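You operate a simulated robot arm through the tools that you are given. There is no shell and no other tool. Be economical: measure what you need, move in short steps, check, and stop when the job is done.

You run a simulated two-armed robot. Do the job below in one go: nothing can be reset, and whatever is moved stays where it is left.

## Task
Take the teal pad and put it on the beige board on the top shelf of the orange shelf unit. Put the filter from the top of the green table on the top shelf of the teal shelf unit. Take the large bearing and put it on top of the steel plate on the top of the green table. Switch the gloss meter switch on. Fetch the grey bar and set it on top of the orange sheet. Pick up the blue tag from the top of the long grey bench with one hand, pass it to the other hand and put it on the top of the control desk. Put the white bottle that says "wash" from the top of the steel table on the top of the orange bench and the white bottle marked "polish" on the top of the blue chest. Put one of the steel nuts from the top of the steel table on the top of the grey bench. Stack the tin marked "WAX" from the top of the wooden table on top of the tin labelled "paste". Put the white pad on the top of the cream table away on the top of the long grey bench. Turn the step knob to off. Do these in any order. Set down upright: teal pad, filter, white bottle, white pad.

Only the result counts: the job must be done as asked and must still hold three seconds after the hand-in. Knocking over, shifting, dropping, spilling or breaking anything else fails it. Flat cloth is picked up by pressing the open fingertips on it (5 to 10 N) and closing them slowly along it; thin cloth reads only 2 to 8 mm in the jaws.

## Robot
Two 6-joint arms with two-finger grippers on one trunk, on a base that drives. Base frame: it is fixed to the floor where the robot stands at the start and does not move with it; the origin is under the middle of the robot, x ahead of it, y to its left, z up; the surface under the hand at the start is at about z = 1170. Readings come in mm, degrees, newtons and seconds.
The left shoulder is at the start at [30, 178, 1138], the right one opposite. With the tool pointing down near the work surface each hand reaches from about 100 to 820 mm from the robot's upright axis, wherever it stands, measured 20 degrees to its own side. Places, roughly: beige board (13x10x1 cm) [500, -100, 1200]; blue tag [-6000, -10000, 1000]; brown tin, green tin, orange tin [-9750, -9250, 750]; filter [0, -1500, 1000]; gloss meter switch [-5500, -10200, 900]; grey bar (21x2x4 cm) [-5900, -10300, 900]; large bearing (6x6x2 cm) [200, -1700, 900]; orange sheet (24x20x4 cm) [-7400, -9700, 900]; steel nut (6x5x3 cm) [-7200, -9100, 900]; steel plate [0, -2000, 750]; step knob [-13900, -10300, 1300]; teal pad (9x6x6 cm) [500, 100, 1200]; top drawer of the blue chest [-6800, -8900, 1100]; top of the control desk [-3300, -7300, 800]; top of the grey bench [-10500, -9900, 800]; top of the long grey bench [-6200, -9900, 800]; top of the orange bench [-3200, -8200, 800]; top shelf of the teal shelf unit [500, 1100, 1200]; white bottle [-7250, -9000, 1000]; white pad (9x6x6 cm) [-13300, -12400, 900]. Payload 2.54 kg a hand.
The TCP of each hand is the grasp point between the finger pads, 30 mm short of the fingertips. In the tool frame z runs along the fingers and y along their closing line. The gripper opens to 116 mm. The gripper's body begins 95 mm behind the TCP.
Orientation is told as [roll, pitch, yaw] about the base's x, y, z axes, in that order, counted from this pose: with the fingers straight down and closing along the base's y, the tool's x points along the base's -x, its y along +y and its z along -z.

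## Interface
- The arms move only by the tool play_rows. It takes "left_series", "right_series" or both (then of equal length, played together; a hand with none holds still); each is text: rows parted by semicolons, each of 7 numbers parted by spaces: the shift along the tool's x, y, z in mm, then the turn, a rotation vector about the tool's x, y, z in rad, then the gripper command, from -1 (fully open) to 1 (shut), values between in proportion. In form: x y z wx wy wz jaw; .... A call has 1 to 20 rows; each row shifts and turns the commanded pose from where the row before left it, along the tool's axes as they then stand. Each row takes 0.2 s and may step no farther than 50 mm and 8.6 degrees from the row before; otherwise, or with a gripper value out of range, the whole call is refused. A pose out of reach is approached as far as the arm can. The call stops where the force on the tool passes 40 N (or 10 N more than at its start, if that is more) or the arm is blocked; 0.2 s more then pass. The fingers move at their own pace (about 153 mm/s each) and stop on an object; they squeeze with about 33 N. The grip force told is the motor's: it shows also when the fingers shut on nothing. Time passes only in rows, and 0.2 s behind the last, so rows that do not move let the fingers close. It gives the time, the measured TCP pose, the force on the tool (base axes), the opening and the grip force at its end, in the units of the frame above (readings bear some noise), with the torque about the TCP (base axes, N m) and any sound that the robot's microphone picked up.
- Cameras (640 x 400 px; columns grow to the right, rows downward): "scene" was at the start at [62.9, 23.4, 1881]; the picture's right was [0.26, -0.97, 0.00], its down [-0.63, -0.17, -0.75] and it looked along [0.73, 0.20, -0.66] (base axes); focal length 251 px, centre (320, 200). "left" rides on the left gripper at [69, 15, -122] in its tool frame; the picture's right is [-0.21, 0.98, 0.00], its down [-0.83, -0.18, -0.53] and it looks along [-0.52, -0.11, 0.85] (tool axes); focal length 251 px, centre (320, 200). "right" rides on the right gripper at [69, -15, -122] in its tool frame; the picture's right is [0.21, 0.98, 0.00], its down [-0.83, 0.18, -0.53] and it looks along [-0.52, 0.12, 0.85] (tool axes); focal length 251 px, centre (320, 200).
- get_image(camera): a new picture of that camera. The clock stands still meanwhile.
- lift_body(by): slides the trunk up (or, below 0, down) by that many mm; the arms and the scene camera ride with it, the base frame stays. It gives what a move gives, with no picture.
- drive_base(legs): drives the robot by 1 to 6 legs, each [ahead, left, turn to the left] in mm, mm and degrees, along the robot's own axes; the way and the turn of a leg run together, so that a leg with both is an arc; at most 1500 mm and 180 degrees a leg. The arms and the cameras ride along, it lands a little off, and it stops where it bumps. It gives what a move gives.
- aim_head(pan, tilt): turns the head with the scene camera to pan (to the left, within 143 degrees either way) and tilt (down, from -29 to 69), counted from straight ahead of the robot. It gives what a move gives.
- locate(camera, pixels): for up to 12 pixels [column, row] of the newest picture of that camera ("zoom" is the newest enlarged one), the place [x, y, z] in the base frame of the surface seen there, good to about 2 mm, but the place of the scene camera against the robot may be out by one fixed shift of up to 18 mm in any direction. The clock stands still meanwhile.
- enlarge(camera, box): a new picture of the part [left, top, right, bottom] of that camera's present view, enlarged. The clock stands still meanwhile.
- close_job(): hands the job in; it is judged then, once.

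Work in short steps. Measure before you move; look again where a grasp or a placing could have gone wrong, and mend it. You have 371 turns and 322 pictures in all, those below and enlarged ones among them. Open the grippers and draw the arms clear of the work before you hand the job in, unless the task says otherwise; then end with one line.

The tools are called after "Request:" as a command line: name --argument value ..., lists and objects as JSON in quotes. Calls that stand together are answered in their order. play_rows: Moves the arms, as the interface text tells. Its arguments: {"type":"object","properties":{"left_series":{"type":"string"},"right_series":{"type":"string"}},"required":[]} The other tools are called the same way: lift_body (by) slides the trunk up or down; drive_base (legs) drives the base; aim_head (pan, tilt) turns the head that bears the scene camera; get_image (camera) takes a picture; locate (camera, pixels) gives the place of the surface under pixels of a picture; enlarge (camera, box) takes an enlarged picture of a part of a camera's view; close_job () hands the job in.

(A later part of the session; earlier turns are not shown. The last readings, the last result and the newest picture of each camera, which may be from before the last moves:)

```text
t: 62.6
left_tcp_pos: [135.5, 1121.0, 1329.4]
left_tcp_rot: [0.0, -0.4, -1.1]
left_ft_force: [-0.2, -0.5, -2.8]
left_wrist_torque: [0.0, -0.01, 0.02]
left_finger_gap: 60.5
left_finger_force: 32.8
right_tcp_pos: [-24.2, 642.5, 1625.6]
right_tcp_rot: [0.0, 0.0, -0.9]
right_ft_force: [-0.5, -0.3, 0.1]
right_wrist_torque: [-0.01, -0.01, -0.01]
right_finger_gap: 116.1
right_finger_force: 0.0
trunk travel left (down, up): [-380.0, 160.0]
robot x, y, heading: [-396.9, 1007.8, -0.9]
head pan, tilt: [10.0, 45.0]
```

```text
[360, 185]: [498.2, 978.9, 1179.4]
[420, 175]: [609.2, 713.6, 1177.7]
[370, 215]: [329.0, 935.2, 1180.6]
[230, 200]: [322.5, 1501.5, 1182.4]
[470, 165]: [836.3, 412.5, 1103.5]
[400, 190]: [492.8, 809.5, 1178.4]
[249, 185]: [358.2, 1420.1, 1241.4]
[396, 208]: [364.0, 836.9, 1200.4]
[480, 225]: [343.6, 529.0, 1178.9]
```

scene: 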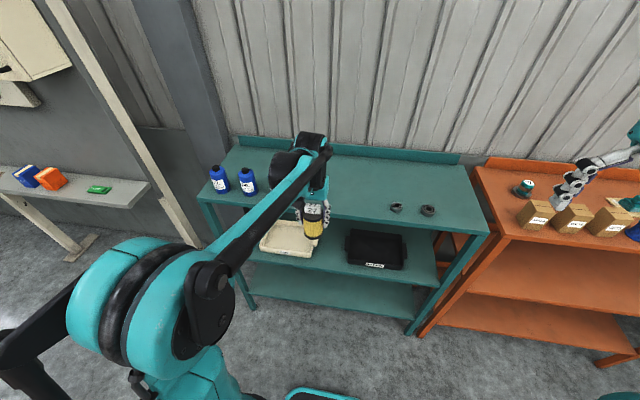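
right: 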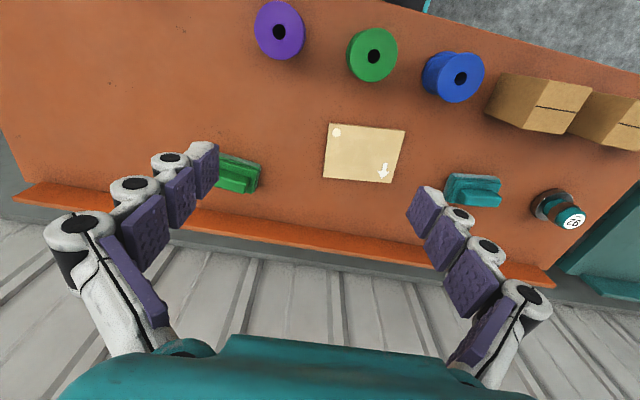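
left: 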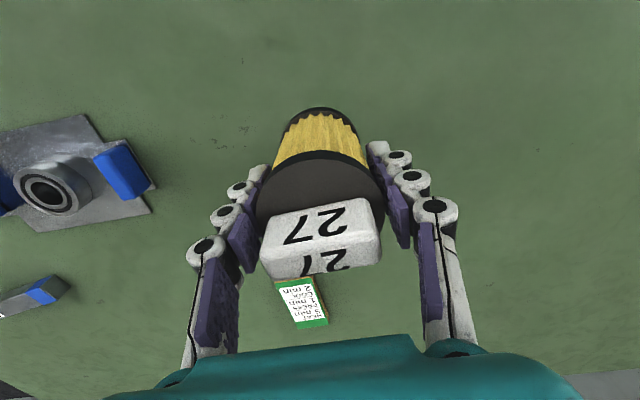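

The shelf top is at z≈1170 and free at (470,1120). I drive ahead 330 mm, which brings the filter over that spot.

Request:
drive_base --legs '[[330, 0, 0]]'

Request:
get_image --camera "left"

```text
t: 64.8
left_tcp_pos: [474.5, 1108.1, 1330.8]
left_tcp_rot: [0.0, -0.3, -1.4]
left_ft_force: [0.5, -1.1, -2.4]
left_wrist_torque: [0.02, 0.02, 0.0]
left_finger_gap: 61.2
left_finger_force: 32.7
right_tcp_pos: [311.6, 632.3, 1624.6]
right_tcp_rot: [0.0, 0.0, -1.4]
right_ft_force: [0.1, 0.6, -0.5]
right_wrist_torque: [-0.03, -0.04, 0.01]
right_finger_gap: 116.3
right_finger_force: 0.0
trunk travel left (down, up): [-380.0, 160.0]
robot x, y, heading: [-55.9, 1003.0, -1.6]
head pan, tilt: [10.0, 45.0]
```

```text
294 pictures are left
```

left: 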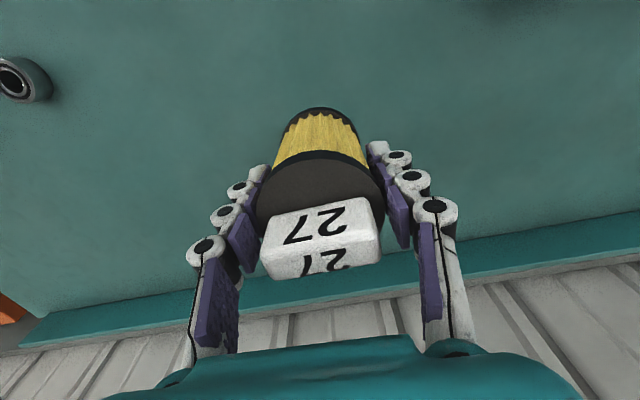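

I check the shelf height with the left camera.

Request:
locate --camera "left" --pixels '[[320, 60], [180, 150], [470, 150], [230, 100]]'

Request:
play_rows --left_series "0 0 35 0 0 0 0.4; 0 0 35 0 0 0 0.4; 0 0 15 0 0 0 0.4; 0 0 0 0 0 0 0.4"

```text
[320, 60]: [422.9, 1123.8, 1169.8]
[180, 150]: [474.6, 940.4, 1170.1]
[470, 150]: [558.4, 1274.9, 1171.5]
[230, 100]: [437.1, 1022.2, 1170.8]
```

```text
t: 65.8
left_tcp_pos: [474.9, 1108.9, 1246.4]
left_tcp_rot: [0.1, -0.3, -1.3]
left_ft_force: [-0.1, 0.5, -1.6]
left_wrist_torque: [0.03, -0.03, 0.0]
left_finger_gap: 60.9
left_finger_force: 33.1
right_tcp_pos: [311.3, 632.7, 1625.4]
right_tcp_rot: [0.0, -0.1, -1.4]
right_ft_force: [-0.6, 0.3, -0.2]
right_wrist_torque: [0.01, -0.04, 0.03]
right_finger_gap: 116.1
right_finger_force: 0.1
trunk travel left (down, up): [-380.0, 160.0]
robot x, y, heading: [-57.9, 1000.7, -1.2]
head pan, tilt: [10.0, 45.0]
```

About 6 mm remain; I lower in small steps.

Request:
play_rows --left_series "0 0 3 0 0 0 0.4; 0 0 1.5 0 0 0 0.4; 0 0 1.5 0 0 0 0.4; 0 0 1 0 0 0 0.4; 0 0 0 0 0 0 0.4"

```text
t: 67.0
left_tcp_pos: [474.9, 1109.8, 1240.7]
left_tcp_rot: [0.0, -0.4, -1.4]
left_ft_force: [8.1, 2.5, 24.6]
left_wrist_torque: [0.06, -0.3, -0.07]
left_finger_gap: 61.0
left_finger_force: 32.9
right_tcp_pos: [310.9, 630.9, 1625.3]
right_tcp_rot: [-0.1, -0.1, -1.4]
right_ft_force: [0.1, 0.2, -1.1]
right_wrist_torque: [-0.02, -0.01, -0.05]
right_finger_gap: 116.2
right_finger_force: 0.0
trunk travel left (down, up): [-380.0, 160.0]
robot x, y, heading: [-56.9, 1003.3, -1.3]
head pan, tilt: [10.0, 45.0]
```

Contact is firm at 25 N. I open and rise clear.

Request:
play_rows --left_series "0 0 0 0 0 0 -0.6; 0 0 0 0 0 0 -0.8; 0 0 -40 0 0 0 -0.8; 0 0 -45 0 0 0 -0.8; 0 0 -45 0 0 0 -0.8; 0 0 -45 0 0 0 -1; 0 0 -45 0 0 0 -1; 30 0 0 0 0 0 -1"

Request:
get_image --camera "left"

Request:
aim_head --pan -130 --tilt 10

Request:
get_image --camera "scene"

```text
t: 68.8
left_tcp_pos: [443.5, 1109.7, 1460.8]
left_tcp_rot: [0.0, -0.5, -1.4]
left_ft_force: [-0.7, -0.6, -0.3]
left_wrist_torque: [0.0, -0.1, 0.03]
left_finger_gap: 115.6
left_finger_force: 0.2
right_tcp_pos: [307.2, 632.8, 1625.3]
right_tcp_rot: [0.0, 0.0, -1.4]
right_ft_force: [-0.7, -0.2, 0.4]
right_wrist_torque: [-0.02, -0.06, -0.01]
right_finger_gap: 115.9
right_finger_force: 0.1
trunk travel left (down, up): [-380.0, 160.0]
robot x, y, heading: [-56.1, 1001.8, -1.3]
head pan, tilt: [10.0, 45.0]
```

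```text
293 pictures are left
```

left: 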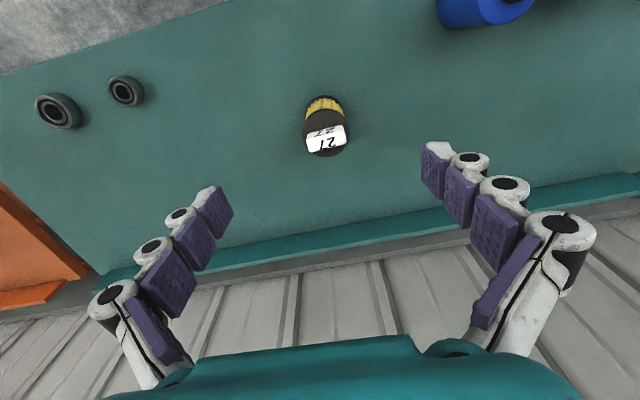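

```text
t: 71.1
left_tcp_pos: [445.4, 1109.6, 1459.6]
left_tcp_rot: [-0.1, -0.3, -1.4]
left_ft_force: [-0.1, 0.2, 0.5]
left_wrist_torque: [0.0, 0.0, 0.0]
left_finger_gap: 116.1
left_finger_force: 0.1
right_tcp_pos: [310.6, 632.2, 1625.1]
right_tcp_rot: [0.0, -0.1, -1.4]
right_ft_force: [0.3, 0.1, 0.0]
right_wrist_torque: [0.0, 0.0, -0.02]
right_finger_gap: 115.7
right_finger_force: 0.1
trunk travel left (down, up): [-380.0, 160.0]
robot x, y, heading: [-58.2, 1004.2, -1.4]
head pan, tilt: [-130.0, 10.0]
```

```text
292 pictures are left
```

scene: 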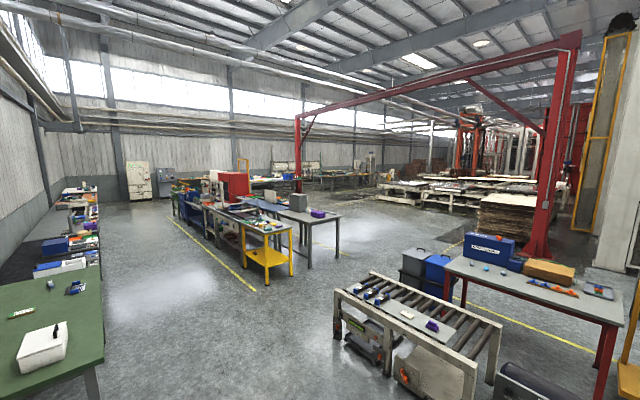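

The filter stands on the teal shelf. Next jobs lie some 10 m away; I draw the hands in and drive to the aisle, turning to face -y, and look.

Request:
drive_base --legs '[[-550, 0, 0], [0, 0, -89]]'

Request:
play_rows --left_series "40 0 0 0 0 0 -1; 40 0 0 0 0 0 -1; 40 0 0 0 0 0 -1; 40 0 0 0 0 0 -1; 30 0 0 0 0 0 -1" --right_series "20 20 20 0 0 0 -1; 20 20 20 0 0 0 -1; 20 20 20 0 0 0 -1; 20 20 20 0 0 0 -1; 0 20 20 0 0 0 -1"

Request:
aim_head --pan 0 --tilt 15

Request:
get_image --camera "scene"

```text
t: 78.0
left_tcp_pos: [-481.3, 518.0, 1459.2]
left_tcp_rot: [0.0, -0.3, -88.9]
left_ft_force: [0.1, -0.2, -0.9]
left_wrist_torque: [0.01, 0.02, -0.03]
left_finger_gap: 116.1
left_finger_force: 0.0
right_tcp_pos: [-965.3, 630.7, 1625.2]
right_tcp_rot: [0.0, -0.1, -88.6]
right_ft_force: [0.4, 0.2, 0.0]
right_wrist_torque: [0.0, -0.01, 0.01]
right_finger_gap: 115.8
right_finger_force: 0.1
trunk travel left (down, up): [-380.0, 160.0]
robot x, y, heading: [-615.4, 1013.9, -89.0]
head pan, tilt: [-130.0, 10.0]
```

```text
t: 79.2
left_tcp_pos: [-484.6, 709.7, 1457.4]
left_tcp_rot: [0.0, -0.4, -88.8]
left_ft_force: [0.0, -0.8, 0.0]
left_wrist_torque: [0.01, 0.02, -0.03]
left_finger_gap: 116.0
left_finger_force: 0.1
right_tcp_pos: [-864.8, 712.4, 1525.2]
right_tcp_rot: [0.0, 0.0, -88.8]
right_ft_force: [-0.4, -0.3, 0.3]
right_wrist_torque: [0.0, -0.02, 0.02]
right_finger_gap: 116.0
right_finger_force: 0.0
trunk travel left (down, up): [-380.0, 160.0]
robot x, y, heading: [-612.0, 1018.2, -88.8]
head pan, tilt: [-130.0, 10.0]
```

```text
t: 81.3
left_tcp_pos: [-486.0, 708.7, 1458.1]
left_tcp_rot: [0.0, -0.3, -88.8]
left_ft_force: [0.7, -0.5, 0.3]
left_wrist_torque: [-0.01, 0.0, -0.01]
left_finger_gap: 116.3
left_finger_force: 0.0
right_tcp_pos: [-866.6, 711.8, 1525.3]
right_tcp_rot: [0.1, 0.0, -88.7]
right_ft_force: [-0.9, -0.4, 0.3]
right_wrist_torque: [-0.02, 0.0, -0.01]
right_finger_gap: 116.0
right_finger_force: 0.0
trunk travel left (down, up): [-380.0, 160.0]
robot x, y, heading: [-612.1, 1017.1, -88.7]
head pan, tilt: [0.0, 15.0]
```

```text
291 pictures are left
```

scene: 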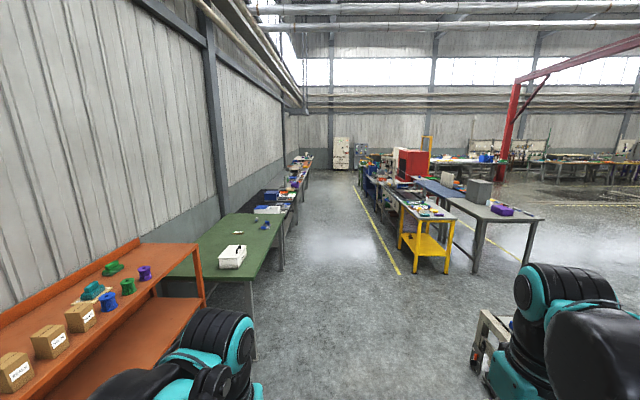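

I measure floor and bench points for a map.

Request:
locate --camera "scene" --pixels '[[398, 272], [356, 190], [340, 168], [445, 270], [315, 190], [418, 168], [465, 185], [280, 262], [300, 240], [479, 157], [330, 230], [360, 160]]'

Request:
enlarge --camera "scene" --box '[270, 120, 640, 290]'

```text
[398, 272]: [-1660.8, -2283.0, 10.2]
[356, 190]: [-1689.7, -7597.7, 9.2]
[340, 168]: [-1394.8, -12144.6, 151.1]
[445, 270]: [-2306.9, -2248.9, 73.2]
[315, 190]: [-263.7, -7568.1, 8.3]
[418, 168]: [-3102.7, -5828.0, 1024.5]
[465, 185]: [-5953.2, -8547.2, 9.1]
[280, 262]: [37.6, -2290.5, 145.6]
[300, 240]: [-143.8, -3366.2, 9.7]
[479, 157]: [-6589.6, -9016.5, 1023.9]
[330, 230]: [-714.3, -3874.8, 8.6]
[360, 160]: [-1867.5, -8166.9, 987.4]
```

```text
1.73 times, centred on (455, 205) of scene
```

zoom: 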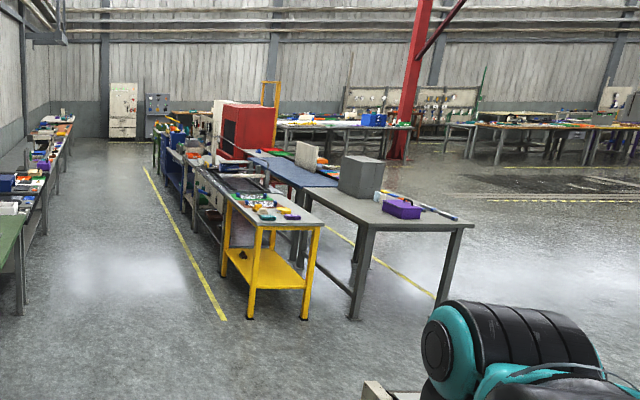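

The aisle is clear along x≈-900. I drive to about (-900,-900) and look to the right side.

Request:
drive_base --legs '[[1400, -250, 0], [500, 0, 0]]'

Request:
aim_head --pan -55 --tilt 15

Request:
get_image --camera "scene"

```text
t: 91.0
left_tcp_pos: [-683.0, -1202.2, 1458.5]
left_tcp_rot: [0.0, -0.2, -88.3]
left_ft_force: [-0.6, 0.2, -0.2]
left_wrist_torque: [0.01, 0.0, -0.01]
left_finger_gap: 115.8
left_finger_force: 0.0
right_tcp_pos: [-1064.3, -1202.1, 1525.3]
right_tcp_rot: [0.0, 0.0, -88.2]
right_ft_force: [0.3, 0.0, 0.6]
right_wrist_torque: [-0.02, 0.03, 0.02]
right_finger_gap: 116.1
right_finger_force: 0.0
trunk travel left (down, up): [-380.0, 160.0]
robot x, y, heading: [-814.9, -898.9, -88.4]
head pan, tilt: [0.0, 15.0]
```

```text
t: 92.2
left_tcp_pos: [-683.6, -1202.1, 1459.1]
left_tcp_rot: [0.0, -0.3, -88.3]
left_ft_force: [-0.2, -0.1, 0.2]
left_wrist_torque: [0.02, 0.02, 0.03]
left_finger_gap: 116.1
left_finger_force: 0.1
right_tcp_pos: [-1064.3, -1202.3, 1524.3]
right_tcp_rot: [0.0, 0.1, -88.3]
right_ft_force: [0.2, -0.3, 0.8]
right_wrist_torque: [0.01, -0.04, 0.02]
right_finger_gap: 116.0
right_finger_force: 0.1
trunk travel left (down, up): [-380.0, 160.0]
robot x, y, heading: [-811.7, -893.2, -88.6]
head pan, tilt: [-55.0, 15.0]
```

```text
289 pictures are left
```

scene: 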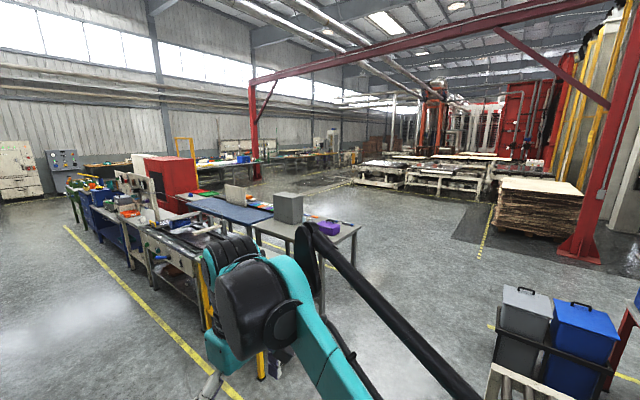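

I measure the gap between the grey table and the bins.

Request:
locate --camera "scene" --pixels '[[358, 228], [322, 316], [450, 330], [420, 260], [380, 215], [340, 195], [497, 340], [490, 225], [300, 175], [270, 165], [250, 200], [405, 345]]'

```text
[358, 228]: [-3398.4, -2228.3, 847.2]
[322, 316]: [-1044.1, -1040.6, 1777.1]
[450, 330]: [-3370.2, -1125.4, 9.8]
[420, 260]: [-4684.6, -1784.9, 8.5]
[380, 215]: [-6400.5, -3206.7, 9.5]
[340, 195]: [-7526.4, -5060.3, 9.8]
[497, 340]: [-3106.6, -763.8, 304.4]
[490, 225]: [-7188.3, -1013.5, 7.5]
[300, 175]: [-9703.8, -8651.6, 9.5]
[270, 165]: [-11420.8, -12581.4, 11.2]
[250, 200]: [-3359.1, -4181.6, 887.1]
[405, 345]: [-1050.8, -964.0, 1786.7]
```

The gap runs at y≈-1500. I drive through it facing -x to about (-4300,-1500).

Request:
drive_base --legs '[[600, 0, 0], [0, 0, -91.5], [1500, 0, 0], [1500, 0, 0], [500, 0, 0]]'

Request:
aim_head --pan 55 --tilt 12

Request:
get_image --camera "scene"

```text
t: 116.2
left_tcp_pos: [-4633.4, -1588.3, 1459.9]
left_tcp_rot: [0.0, -0.3, 178.9]
left_ft_force: [-0.2, 0.1, -0.5]
left_wrist_torque: [-0.05, -0.01, -0.02]
left_finger_gap: 116.1
left_finger_force: 0.1
right_tcp_pos: [-4613.9, -1209.0, 1526.4]
right_tcp_rot: [0.0, 0.0, 179.0]
right_ft_force: [0.1, 0.3, -0.3]
right_wrist_torque: [-0.01, 0.01, 0.01]
right_finger_gap: 116.3
right_finger_force: 0.1
trunk travel left (down, up): [-380.0, 160.0]
robot x, y, heading: [-4323.3, -1476.0, 178.9]
head pan, tilt: [-55.0, 15.0]
```

```text
t: 118.1
left_tcp_pos: [-4633.4, -1590.2, 1457.4]
left_tcp_rot: [0.0, -0.2, 179.0]
left_ft_force: [0.2, -0.2, -0.2]
left_wrist_torque: [0.01, 0.0, 0.01]
left_finger_gap: 116.1
left_finger_force: 0.0
right_tcp_pos: [-4615.0, -1208.5, 1524.5]
right_tcp_rot: [0.0, 0.0, 179.0]
right_ft_force: [-0.9, 0.3, 0.3]
right_wrist_torque: [0.01, -0.02, 0.0]
right_finger_gap: 116.1
right_finger_force: 0.0
trunk travel left (down, up): [-380.0, 160.0]
robot x, y, heading: [-4320.4, -1474.7, 179.1]
head pan, tilt: [55.0, 12.0]
```

```text
288 pictures are left
```

scene: 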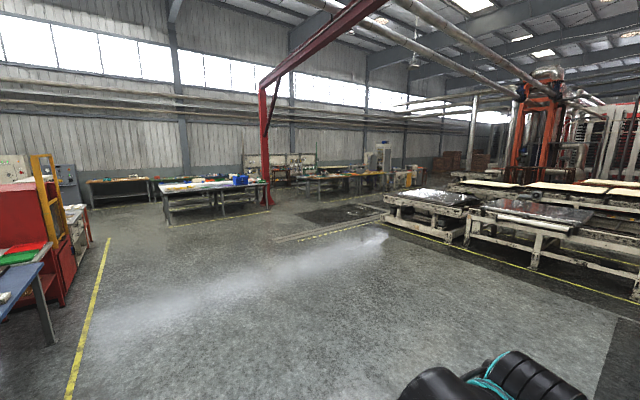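

Open floor ahead. I turn left 75° and drive about 5.5 m toward the bench area.

Request:
drive_base --legs '[[0, 0, 75.5], [1500, 0, 0], [1500, 0, 0], [1500, 0, 0], [1000, 0, 0]]'

Request:
aim_head --pan 20 --tilt 12

Request:
get_image --camera "scene"

Request:
aim_head --pan -55 --tilt 12

Request:
get_image --camera "scene"

```text
t: 147.8
left_tcp_pos: [-5598.6, -7174.6, 1458.8]
left_tcp_rot: [0.0, -0.3, -103.1]
left_ft_force: [-0.4, 0.0, -0.6]
left_wrist_torque: [-0.02, 0.0, -0.02]
left_finger_gap: 116.0
left_finger_force: 0.1
right_tcp_pos: [-5967.7, -7076.6, 1524.8]
right_tcp_rot: [0.0, 0.0, -103.0]
right_ft_force: [-0.2, -0.2, 1.3]
right_wrist_torque: [0.02, 0.01, -0.01]
right_finger_gap: 115.5
right_finger_force: 0.2
trunk travel left (down, up): [-380.0, 160.0]
robot x, y, heading: [-5648.8, -6841.0, -103.2]
head pan, tilt: [55.0, 12.0]
```

```text
t: 148.8
left_tcp_pos: [-5598.5, -7175.4, 1458.7]
left_tcp_rot: [-0.1, -0.3, -103.0]
left_ft_force: [0.7, -0.2, 0.7]
left_wrist_torque: [-0.02, 0.02, 0.02]
left_finger_gap: 116.0
left_finger_force: 0.0
right_tcp_pos: [-5967.4, -7076.3, 1525.0]
right_tcp_rot: [-0.1, -0.1, -103.0]
right_ft_force: [0.3, 1.2, 0.5]
right_wrist_torque: [0.0, 0.04, 0.0]
right_finger_gap: 115.8
right_finger_force: 0.0
trunk travel left (down, up): [-380.0, 160.0]
robot x, y, heading: [-5643.8, -6846.7, -102.9]
head pan, tilt: [20.0, 12.0]
```

```text
287 pictures are left
```

scene: 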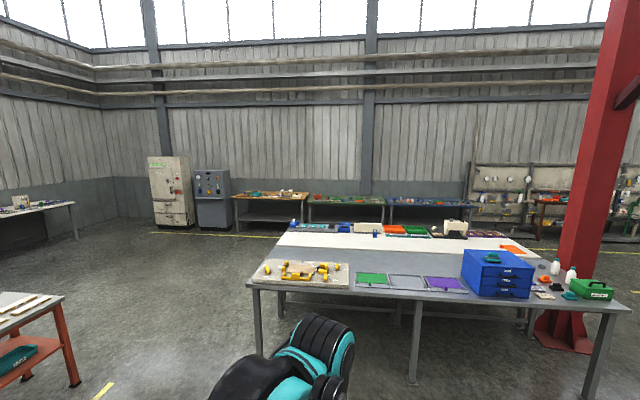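

```text
t: 150.3
left_tcp_pos: [-5599.9, -7176.0, 1458.3]
left_tcp_rot: [0.0, -0.3, -103.1]
left_ft_force: [0.6, -1.2, -0.6]
left_wrist_torque: [-0.03, 0.03, -0.01]
left_finger_gap: 116.1
left_finger_force: 0.1
right_tcp_pos: [-5967.2, -7076.9, 1525.0]
right_tcp_rot: [0.0, 0.0, -103.0]
right_ft_force: [0.6, -0.2, -0.7]
right_wrist_torque: [0.0, 0.0, -0.03]
right_finger_gap: 116.2
right_finger_force: 0.0
trunk travel left (down, up): [-380.0, 160.0]
robot x, y, heading: [-5645.9, -6845.1, -103.0]
head pan, tilt: [-55.0, 12.0]
```

```text
286 pictures are left
```

scene: 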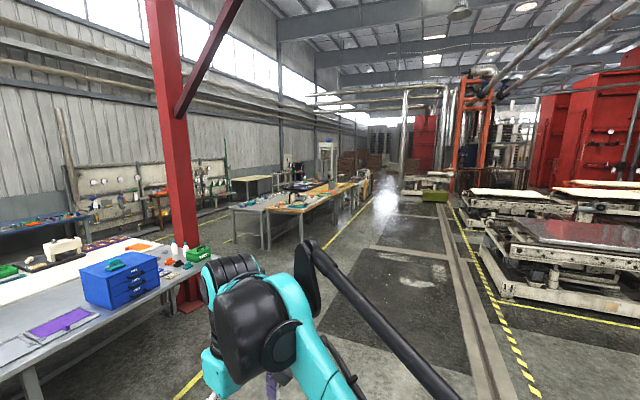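

The blue chest and bottles are on the near right corner of the table. I look straight and enlarge.

Request:
aim_head --pan 5 --tilt 15

Request:
enlarge --camera "scene" --box '[380, 150, 620, 300]'

Request:
enlarge --camera "scene" --box '[140, 150, 400, 300]'

Request:
get_image --camera "scene"

```text
t: 151.6
left_tcp_pos: [-5601.2, -7175.3, 1458.5]
left_tcp_rot: [0.1, -0.3, -103.0]
left_ft_force: [0.3, -0.4, -0.9]
left_wrist_torque: [-0.01, 0.01, -0.01]
left_finger_gap: 116.1
left_finger_force: 0.0
right_tcp_pos: [-5967.8, -7076.2, 1525.4]
right_tcp_rot: [0.0, 0.0, -103.1]
right_ft_force: [-0.1, -0.5, -0.6]
right_wrist_torque: [-0.02, -0.01, 0.03]
right_finger_gap: 116.2
right_finger_force: 0.2
trunk travel left (down, up): [-380.0, 160.0]
robot x, y, heading: [-5646.2, -6846.6, -102.7]
head pan, tilt: [5.0, 15.0]
```

```text
2.67 times, centred on (500, 225) of scene
```

zoom: 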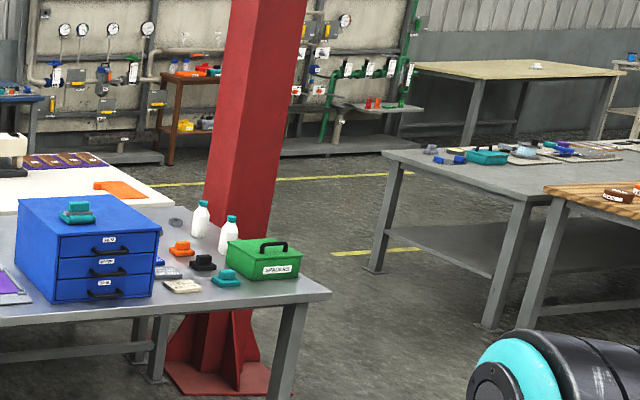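

```text
2.46 times, centred on (270, 225) of scene
```

zoom: 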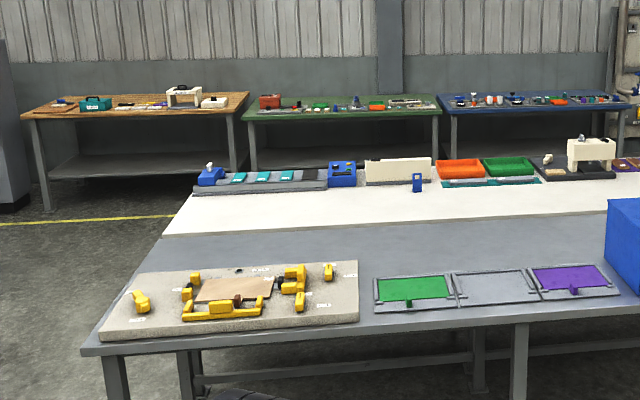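

```text
283 pictures are left
```

scene: 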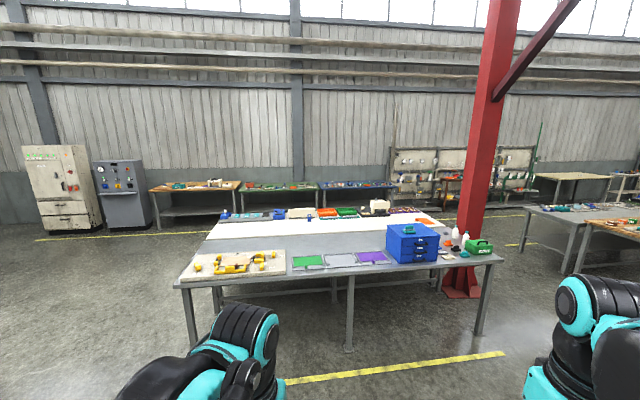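

I measure table edges, bottles, sheet and tag.

Request:
locate --camera "scene" --pixels '[[175, 284], [504, 259], [350, 348], [478, 332], [310, 218], [425, 222], [455, 235], [467, 238], [393, 228], [230, 240], [211, 236], [522, 240]]'

Request:
locate --camera "zoom" --pixels '[[417, 182], [200, 190], [300, 215], [480, 200], [170, 228], [460, 170]]'

```text
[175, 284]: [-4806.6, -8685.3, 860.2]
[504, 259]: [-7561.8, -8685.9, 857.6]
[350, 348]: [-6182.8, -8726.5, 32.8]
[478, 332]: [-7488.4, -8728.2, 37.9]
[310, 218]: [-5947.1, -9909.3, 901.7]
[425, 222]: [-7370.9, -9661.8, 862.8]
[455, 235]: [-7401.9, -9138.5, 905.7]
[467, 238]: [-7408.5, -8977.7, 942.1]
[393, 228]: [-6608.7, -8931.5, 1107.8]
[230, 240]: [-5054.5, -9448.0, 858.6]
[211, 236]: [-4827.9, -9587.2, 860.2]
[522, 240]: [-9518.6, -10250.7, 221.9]
```

```text
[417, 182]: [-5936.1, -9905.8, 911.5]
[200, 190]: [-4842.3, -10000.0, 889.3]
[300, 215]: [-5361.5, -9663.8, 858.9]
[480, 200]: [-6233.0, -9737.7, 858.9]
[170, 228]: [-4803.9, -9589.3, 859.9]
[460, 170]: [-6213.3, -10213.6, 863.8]
```

Steel table front edge is at y=-8685, z≈850, spanning x -4805..-7560; the white-topped bench adjoins behind it. I drive to its right part in front of the bottles.

Request:
drive_base --legs '[[0, 0, 12.9], [0, -1450, 0], [1200, 0, 0]]'

Request:
aim_head --pan 0 --tilt 40

Request:
get_image --camera "scene"

```text
t: 165.3
left_tcp_pos: [-6911.4, -8389.8, 1459.1]
left_tcp_rot: [0.1, -0.2, -87.7]
left_ft_force: [0.8, 0.1, 0.6]
left_wrist_torque: [0.01, -0.01, 0.01]
left_finger_gap: 115.8
left_finger_force: 0.1
right_tcp_pos: [-7291.4, -8391.1, 1524.5]
right_tcp_rot: [0.0, 0.0, -87.6]
right_ft_force: [0.3, 0.2, 1.0]
right_wrist_torque: [-0.01, 0.03, -0.02]
right_finger_gap: 116.2
right_finger_force: 0.1
trunk travel left (down, up): [-380.0, 160.0]
robot x, y, heading: [-7042.8, -8084.3, -87.8]
head pan, tilt: [5.0, 15.0]
```

```text
t: 166.2
left_tcp_pos: [-6911.2, -8388.6, 1459.3]
left_tcp_rot: [0.0, -0.3, -87.7]
left_ft_force: [0.2, -0.5, -0.2]
left_wrist_torque: [0.01, -0.01, 0.01]
left_finger_gap: 115.8
left_finger_force: 0.0
right_tcp_pos: [-7292.7, -8391.7, 1524.9]
right_tcp_rot: [-0.1, 0.0, -87.6]
right_ft_force: [0.7, 0.1, 0.4]
right_wrist_torque: [-0.03, 0.02, 0.0]
right_finger_gap: 115.7
right_finger_force: 0.0
trunk travel left (down, up): [-380.0, 160.0]
robot x, y, heading: [-7041.6, -8086.6, -87.8]
head pan, tilt: [0.0, 40.0]
```

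```text
282 pictures are left
```

scene: 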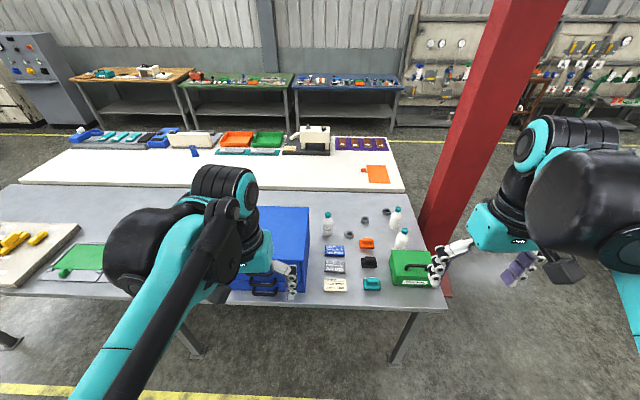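

Three white bottles are visible, plus rings that may be nuts. I enlarge and measure.

Request:
enlarge --camera "scene" --box '[300, 190, 440, 300]'

Request:
locate --camera "scene" --pixels '[[328, 222], [395, 217], [402, 238], [350, 235], [365, 219], [387, 211], [300, 212], [260, 210], [413, 286], [377, 173], [305, 290], [362, 172]]'

```text
3.64 times, centred on (370, 245) of scene
```

zoom: 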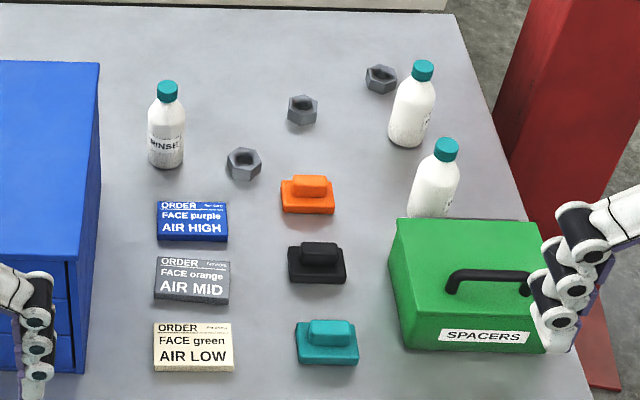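

```text
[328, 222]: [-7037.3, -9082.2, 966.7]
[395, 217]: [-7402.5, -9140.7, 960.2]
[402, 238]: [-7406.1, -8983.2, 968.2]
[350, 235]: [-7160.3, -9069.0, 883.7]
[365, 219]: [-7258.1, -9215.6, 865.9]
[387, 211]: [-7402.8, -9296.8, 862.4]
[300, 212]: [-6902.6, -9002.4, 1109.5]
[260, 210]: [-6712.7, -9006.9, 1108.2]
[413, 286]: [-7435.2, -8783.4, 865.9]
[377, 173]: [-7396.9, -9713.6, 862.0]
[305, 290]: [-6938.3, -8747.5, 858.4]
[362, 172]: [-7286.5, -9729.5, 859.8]
```

The left bottle says RINSE. I enlarge the two others.

Request:
enlarge --camera "scene" --box '[375, 200, 425, 255]'

```text
7.27 times, centred on (400, 228) of scene
```

zoom: 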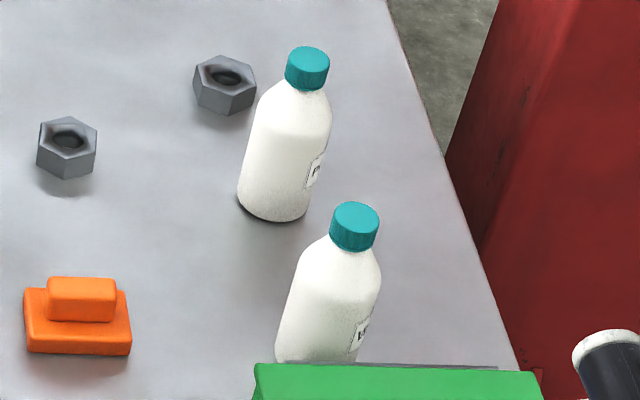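

Their labels face -x. I drive right 650 mm to read them.

Request:
drive_base --legs '[[0, -700, 0]]'

Request:
aim_head --pan 30 --tilt 35

Request:
get_image --camera "scene"

```text
t: 170.0
left_tcp_pos: [-7605.3, -8416.0, 1457.6]
left_tcp_rot: [0.0, -0.3, -87.8]
left_ft_force: [-0.4, 1.1, -0.3]
left_wrist_torque: [-0.02, 0.02, 0.01]
left_finger_gap: 116.0
left_finger_force: 0.0
right_tcp_pos: [-7985.1, -8418.5, 1524.9]
right_tcp_rot: [0.0, 0.0, -87.7]
right_ft_force: [-1.1, 0.3, -0.5]
right_wrist_torque: [0.02, 0.01, 0.0]
right_finger_gap: 115.9
right_finger_force: 0.1
trunk travel left (down, up): [-380.0, 160.0]
robot x, y, heading: [-7738.1, -8108.2, -87.9]
head pan, tilt: [0.0, 40.0]
```

```text
t: 170.9
left_tcp_pos: [-7603.9, -8416.2, 1458.2]
left_tcp_rot: [-0.1, -0.3, -87.8]
left_ft_force: [0.1, 0.4, 0.4]
left_wrist_torque: [-0.01, 0.0, -0.02]
left_finger_gap: 115.9
left_finger_force: 0.1
right_tcp_pos: [-7984.8, -8417.4, 1524.9]
right_tcp_rot: [0.0, 0.0, -87.7]
right_ft_force: [0.3, 0.3, -0.4]
right_wrist_torque: [0.0, -0.04, 0.0]
right_finger_gap: 115.9
right_finger_force: 0.0
trunk travel left (down, up): [-380.0, 160.0]
robot x, y, heading: [-7739.9, -8110.6, -87.8]
head pan, tilt: [30.0, 35.0]
```

```text
279 pictures are left
```

scene: 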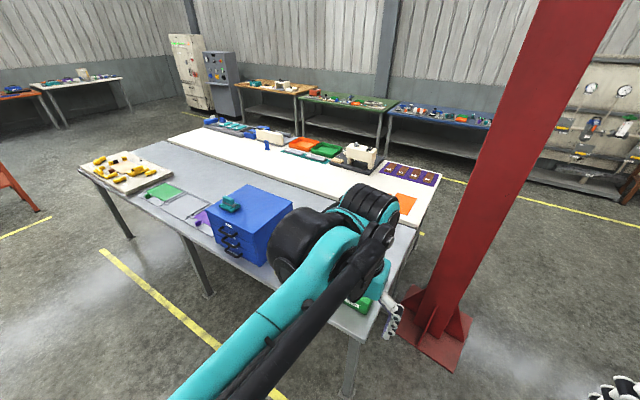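

The arm hides the bottles; I look through the left camera.

Request:
get_image --camera "left"

```text
278 pictures are left
```

left: 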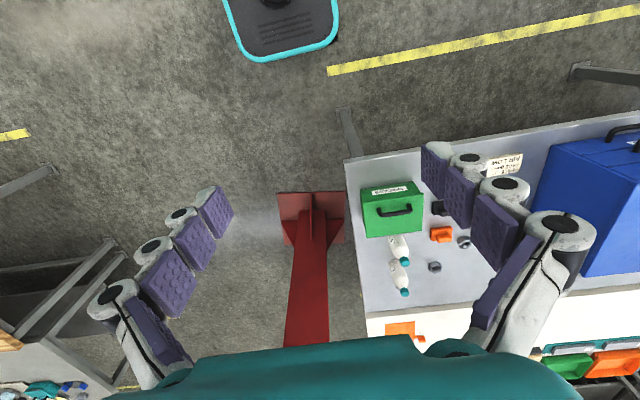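

I turn the robot right 60° so the arm leaves the line of sight, and look left.

Request:
drive_base --legs '[[0, 0, -60]]'

Request:
aim_head --pan 85 --tilt 35

Request:
get_image --camera "scene"

```text
t: 174.0
left_tcp_pos: [-7937.3, -8376.9, 1459.0]
left_tcp_rot: [0.1, -0.3, -148.3]
left_ft_force: [-0.2, 0.1, 0.6]
left_wrist_torque: [0.02, 0.02, 0.01]
left_finger_gap: 116.1
left_finger_force: 0.1
right_tcp_pos: [-8126.6, -8045.8, 1526.4]
right_tcp_rot: [0.0, 0.0, -148.4]
right_ft_force: [0.0, -0.1, -1.2]
right_wrist_torque: [0.02, 0.0, 0.02]
right_finger_gap: 116.1
right_finger_force: 0.0
trunk travel left (down, up): [-380.0, 160.0]
robot x, y, heading: [-7737.1, -8108.6, -148.2]
head pan, tilt: [30.0, 35.0]
```

```text
t: 175.3
left_tcp_pos: [-7939.1, -8376.9, 1459.1]
left_tcp_rot: [0.0, -0.3, -148.5]
left_ft_force: [0.1, 0.3, 0.5]
left_wrist_torque: [0.02, 0.01, -0.01]
left_finger_gap: 115.9
left_finger_force: 0.1
right_tcp_pos: [-8127.9, -8045.4, 1526.5]
right_tcp_rot: [0.0, 0.0, -148.4]
right_ft_force: [-0.8, -0.2, -1.1]
right_wrist_torque: [0.0, 0.01, 0.0]
right_finger_gap: 116.0
right_finger_force: 0.0
trunk travel left (down, up): [-380.0, 160.0]
robot x, y, heading: [-7738.7, -8109.1, -148.5]
head pan, tilt: [85.0, 35.0]
```

```text
277 pictures are left
```

scene: 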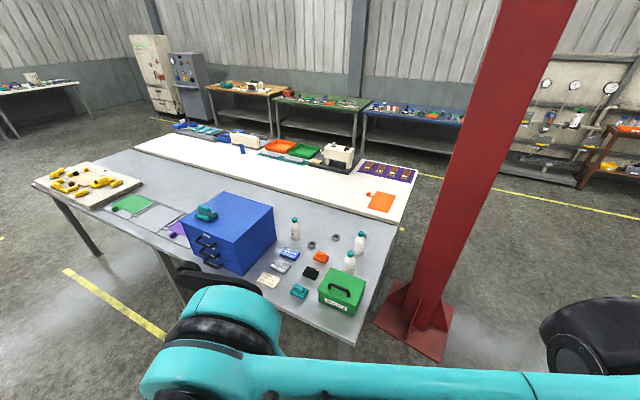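

Request:
enlarge --camera "scene" --box '[325, 220, 385, 285]'

```text
6.15 times, centred on (355, 252) of scene
```

zoom: 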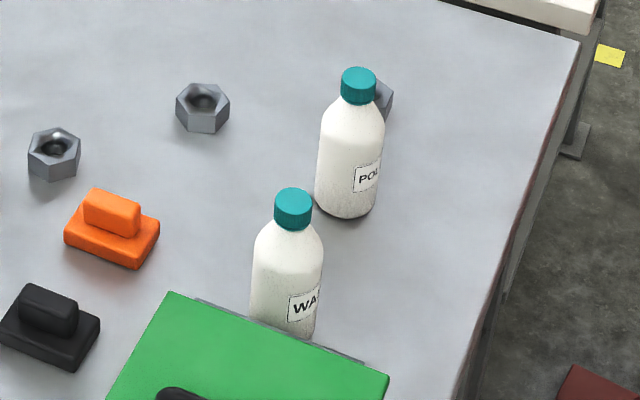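

The rear bottle (y≈-9140) is POLISH, the front one (y≈-8983) WASH. I turn back and stand in front of the table at x≈-7180.

Request:
drive_base --legs '[[0, 0, 58.5], [0, 560, 0], [170, 0, 0]]'

Request:
aim_head --pan 0 --tilt 50

Request:
lift_body --by -240

Request:
get_image --camera "scene"

Request:
get_image --camera "right"

```text
t: 182.1
left_tcp_pos: [-7068.8, -8597.4, 1457.6]
left_tcp_rot: [0.1, -0.5, -90.9]
left_ft_force: [-0.3, 0.1, 0.0]
left_wrist_torque: [0.02, 0.02, 0.01]
left_finger_gap: 116.1
left_finger_force: 0.0
right_tcp_pos: [-7448.8, -8578.1, 1525.2]
right_tcp_rot: [-0.1, -0.2, -90.9]
right_ft_force: [1.0, 1.2, 0.2]
right_wrist_torque: [-0.01, 0.0, -0.03]
right_finger_gap: 116.2
right_finger_force: 0.0
trunk travel left (down, up): [-380.0, 160.0]
robot x, y, heading: [-7183.6, -8282.5, -91.0]
head pan, tilt: [85.0, 35.0]
```

```text
t: 183.7
left_tcp_pos: [-7069.2, -8598.1, 1458.5]
left_tcp_rot: [0.0, -0.3, -91.0]
left_ft_force: [0.8, -0.8, -0.7]
left_wrist_torque: [0.0, 0.01, 0.0]
left_finger_gap: 116.0
left_finger_force: 0.1
right_tcp_pos: [-7449.6, -8579.6, 1524.8]
right_tcp_rot: [0.0, 0.0, -91.0]
right_ft_force: [-0.2, 0.1, -0.6]
right_wrist_torque: [-0.02, -0.03, 0.02]
right_finger_gap: 115.9
right_finger_force: 0.1
trunk travel left (down, up): [-380.0, 160.0]
robot x, y, heading: [-7183.2, -8286.3, -90.8]
head pan, tilt: [0.0, 50.0]
```

```text
t: 186.2
left_tcp_pos: [-7068.8, -8597.8, 1219.0]
left_tcp_rot: [0.0, -0.3, -90.9]
left_ft_force: [-0.3, 0.5, 0.4]
left_wrist_torque: [0.02, 0.04, 0.01]
left_finger_gap: 115.9
left_finger_force: 0.1
right_tcp_pos: [-7449.5, -8578.8, 1285.7]
right_tcp_rot: [0.1, 0.1, -90.9]
right_ft_force: [-0.2, -0.1, -0.1]
right_wrist_torque: [0.01, 0.02, 0.01]
right_finger_gap: 116.2
right_finger_force: 0.1
trunk travel left (down, up): [-140.0, 400.0]
robot x, y, heading: [-7185.1, -8285.4, -90.8]
head pan, tilt: [0.0, 50.0]
```

```text
275 pictures are left
```

scene: 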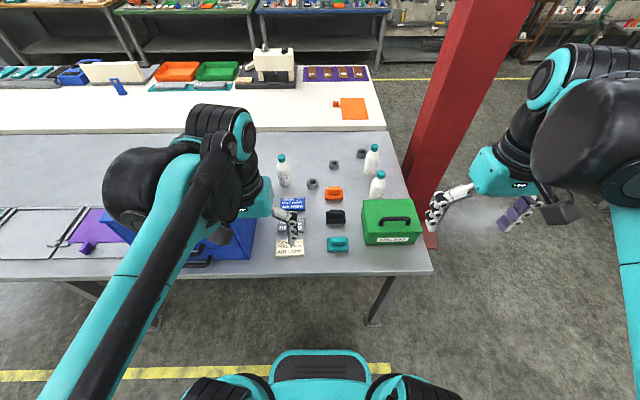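

```text
274 pictures are left
```

right: 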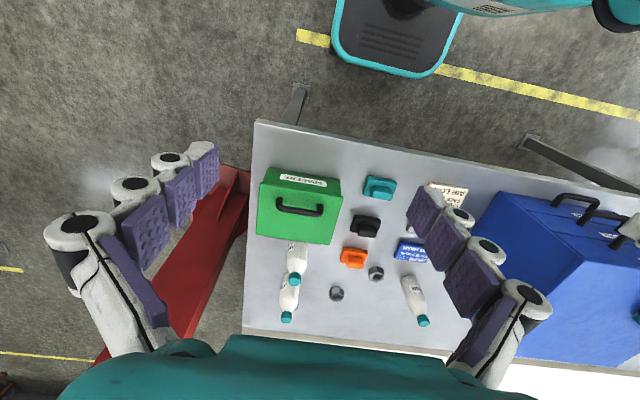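

The polish bottle is ~880 mm away, beyond reach. I check how far the base front sticks out before closing in.

Request:
locate --camera "scene" --pixels '[[320, 352], [282, 365], [430, 270], [372, 160], [377, 186], [384, 320]]'

```text
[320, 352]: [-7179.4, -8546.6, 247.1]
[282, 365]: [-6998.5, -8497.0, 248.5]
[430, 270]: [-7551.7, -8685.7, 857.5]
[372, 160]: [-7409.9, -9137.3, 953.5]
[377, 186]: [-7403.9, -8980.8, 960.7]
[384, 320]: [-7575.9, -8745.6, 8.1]
```

The base reaches only 260 mm ahead. I move 90 mm ahead and 80 mm right.

Request:
drive_base --legs '[[90, -80, 0]]'

Request:
get_image --camera "right"

```text
t: 187.4
left_tcp_pos: [-7150.3, -8689.7, 1218.9]
left_tcp_rot: [0.1, -0.3, -90.9]
left_ft_force: [-0.8, -0.2, 0.5]
left_wrist_torque: [0.07, -0.02, 0.0]
left_finger_gap: 116.0
left_finger_force: 0.0
right_tcp_pos: [-7530.7, -8671.3, 1284.9]
right_tcp_rot: [0.1, 0.0, -90.7]
right_ft_force: [-1.0, 0.5, 0.0]
right_wrist_torque: [0.04, -0.02, -0.01]
right_finger_gap: 115.9
right_finger_force: 0.1
trunk travel left (down, up): [-140.0, 400.0]
robot x, y, heading: [-7263.6, -8373.2, -91.1]
head pan, tilt: [0.0, 50.0]
```

```text
273 pictures are left
```

right: 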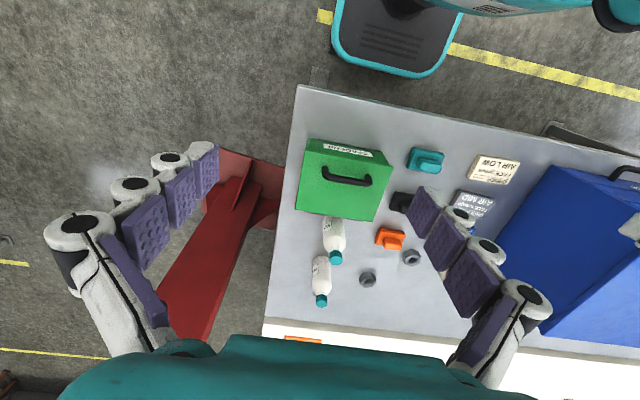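

I measure the bottles and the red column.

Request:
locate --camera "right" --pixels '[[336, 257], [321, 300], [333, 232], [322, 275], [368, 279], [411, 257], [232, 250], [180, 310], [240, 190], [272, 200], [303, 342], [160, 300]]'

Request:
enlarge --camera "right" --box '[290, 200, 440, 315]'

```text
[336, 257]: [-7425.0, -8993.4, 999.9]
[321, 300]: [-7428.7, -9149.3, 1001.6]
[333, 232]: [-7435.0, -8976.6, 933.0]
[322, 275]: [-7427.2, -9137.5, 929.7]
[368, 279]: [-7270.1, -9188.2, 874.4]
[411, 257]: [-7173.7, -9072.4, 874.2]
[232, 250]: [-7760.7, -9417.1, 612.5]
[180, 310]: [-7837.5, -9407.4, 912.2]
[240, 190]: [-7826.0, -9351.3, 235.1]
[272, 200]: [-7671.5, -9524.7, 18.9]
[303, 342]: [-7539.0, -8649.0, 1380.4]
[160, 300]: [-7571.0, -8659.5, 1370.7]
```

```text
3.48 times, centred on (365, 258) of right
```

zoom: 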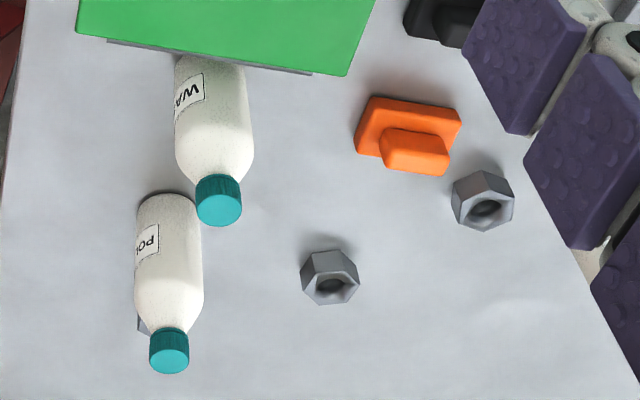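

POLISH stands at about (-7427,-9149), WASH at (-7427,-8993), both 150 mm tall; the column is clear of them. I lower the trunk 130 mm and bring the right hand over POLISH.

Request:
lift_body --by -130

Request:
play_rows --right_series "-46 11 0 0 0 0 -1; -46 11 0 0 0 0 -1; -46 11 0 0 0 0 -1; -46 11 0 0 0 0 -1; -46 11 0 0 0 0 -1; -46 11 0 0 0 0 -1; -46 11 0 0 0 0 -1; -46 11 0 0 0 0 -1; -46 11 0 0 0 0 -1; -46 11 0 0 0 0 -1; 0 0 0 0 0 0 -1"

Request:
get_image --camera "right"

```text
t: 189.0
left_tcp_pos: [-7151.8, -8687.5, 1089.4]
left_tcp_rot: [0.0, -0.2, -90.9]
left_ft_force: [0.2, 0.0, 0.0]
left_wrist_torque: [-0.03, 0.0, 0.01]
left_finger_gap: 115.8
left_finger_force: 0.0
right_tcp_pos: [-7529.7, -8671.6, 1155.4]
right_tcp_rot: [0.0, 0.1, -90.8]
right_ft_force: [-0.8, 0.4, -0.4]
right_wrist_torque: [-0.02, 0.0, -0.02]
right_finger_gap: 116.0
right_finger_force: 0.0
trunk travel left (down, up): [-10.0, 530.0]
robot x, y, heading: [-7265.1, -8375.2, -90.9]
head pan, tilt: [0.0, 50.0]
```

```text
t: 191.4
left_tcp_pos: [-7150.6, -8688.8, 1087.1]
left_tcp_rot: [0.1, -0.3, -90.9]
left_ft_force: [0.0, 0.0, 0.1]
left_wrist_torque: [0.02, 0.01, 0.0]
left_finger_gap: 116.0
left_finger_force: 0.0
right_tcp_pos: [-7430.8, -9052.5, 1106.9]
right_tcp_rot: [0.0, 0.1, -90.9]
right_ft_force: [0.4, -0.4, -0.3]
right_wrist_torque: [-0.02, -0.02, -0.01]
right_finger_gap: 116.0
right_finger_force: 0.1
right hand out of reach, approached as far as the arm can: row 8, 9, 10
trunk travel left (down, up): [-10.0, 530.0]
robot x, y, heading: [-7267.2, -8372.3, -90.8]
head pan, tilt: [0.0, 50.0]
```

```text
271 pictures are left
```

right: 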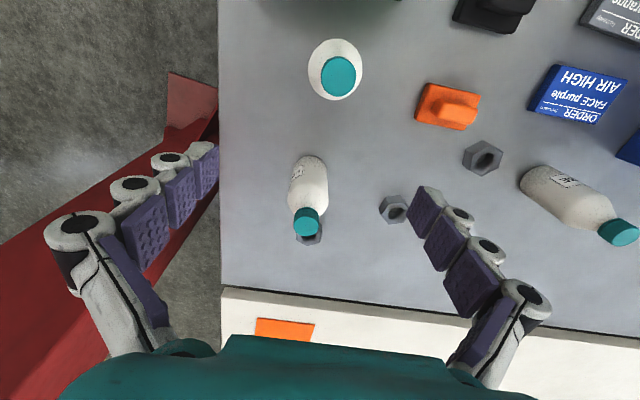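

The hand stopped ~100 mm short because the trunk is low. I raise the trunk 200 mm and read the pose.

Request:
lift_body --by 200

Request:
play_rows --right_series "-30 0 25 0 0 0 -1; -30 0 25 0 0 0 -1; -30 0 25 0 0 0 -1; 0 0 25 0 0 0 -1; 0 0 0 0 0 0 -1"

Request:
get_image --camera "right"

```text
t: 193.6
left_tcp_pos: [-7148.7, -8688.6, 1288.0]
left_tcp_rot: [0.1, -0.3, -90.8]
left_ft_force: [-0.6, -0.5, -0.5]
left_wrist_torque: [0.01, 0.02, -0.01]
left_finger_gap: 116.1
left_finger_force: 0.1
right_tcp_pos: [-7430.9, -9051.2, 1308.9]
right_tcp_rot: [0.1, 0.0, -90.9]
right_ft_force: [-0.8, 0.4, 0.8]
right_wrist_torque: [-0.01, 0.02, -0.02]
right_finger_gap: 116.0
right_finger_force: 0.0
trunk travel left (down, up): [-210.0, 330.0]
robot x, y, heading: [-7265.9, -8376.1, -90.7]
head pan, tilt: [0.0, 50.0]
```

```text
t: 194.8
left_tcp_pos: [-7149.8, -8689.3, 1288.2]
left_tcp_rot: [0.0, -0.3, -90.9]
left_ft_force: [0.0, 0.4, 0.8]
left_wrist_torque: [0.01, 0.01, 0.04]
left_finger_gap: 115.8
left_finger_force: 0.1
right_tcp_pos: [-7433.8, -9104.7, 1208.0]
right_tcp_rot: [0.1, -0.1, -90.8]
right_ft_force: [0.5, 0.3, -0.5]
right_wrist_torque: [0.01, 0.01, -0.02]
right_finger_gap: 115.9
right_finger_force: 0.0
right hand out of reach, approached as far as the arm can: row 1, 2, 3
trunk travel left (down, up): [-210.0, 330.0]
robot x, y, heading: [-7268.6, -8377.4, -90.7]
head pan, tilt: [0.0, 50.0]
```

```text
270 pictures are left
```

right: 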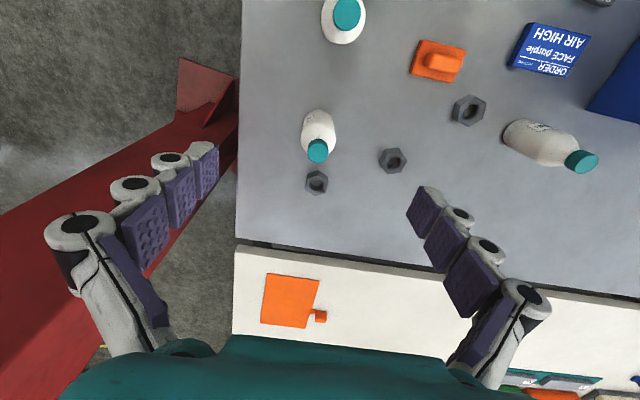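

I re-measure the bottle from here.

Request:
locate --camera "right" --pixels '[[318, 151], [308, 150], [329, 151], [317, 161], [318, 128], [347, 13], [317, 183], [440, 62], [295, 300], [263, 325], [318, 280]]'

```text
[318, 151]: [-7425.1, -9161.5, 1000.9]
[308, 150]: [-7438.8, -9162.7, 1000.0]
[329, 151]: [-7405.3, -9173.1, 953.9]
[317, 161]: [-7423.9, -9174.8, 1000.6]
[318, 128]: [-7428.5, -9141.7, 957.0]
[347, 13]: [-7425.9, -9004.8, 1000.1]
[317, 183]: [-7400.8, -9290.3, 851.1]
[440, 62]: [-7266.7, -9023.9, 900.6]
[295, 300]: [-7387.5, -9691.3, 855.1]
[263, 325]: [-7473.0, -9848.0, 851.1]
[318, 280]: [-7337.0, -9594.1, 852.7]
```

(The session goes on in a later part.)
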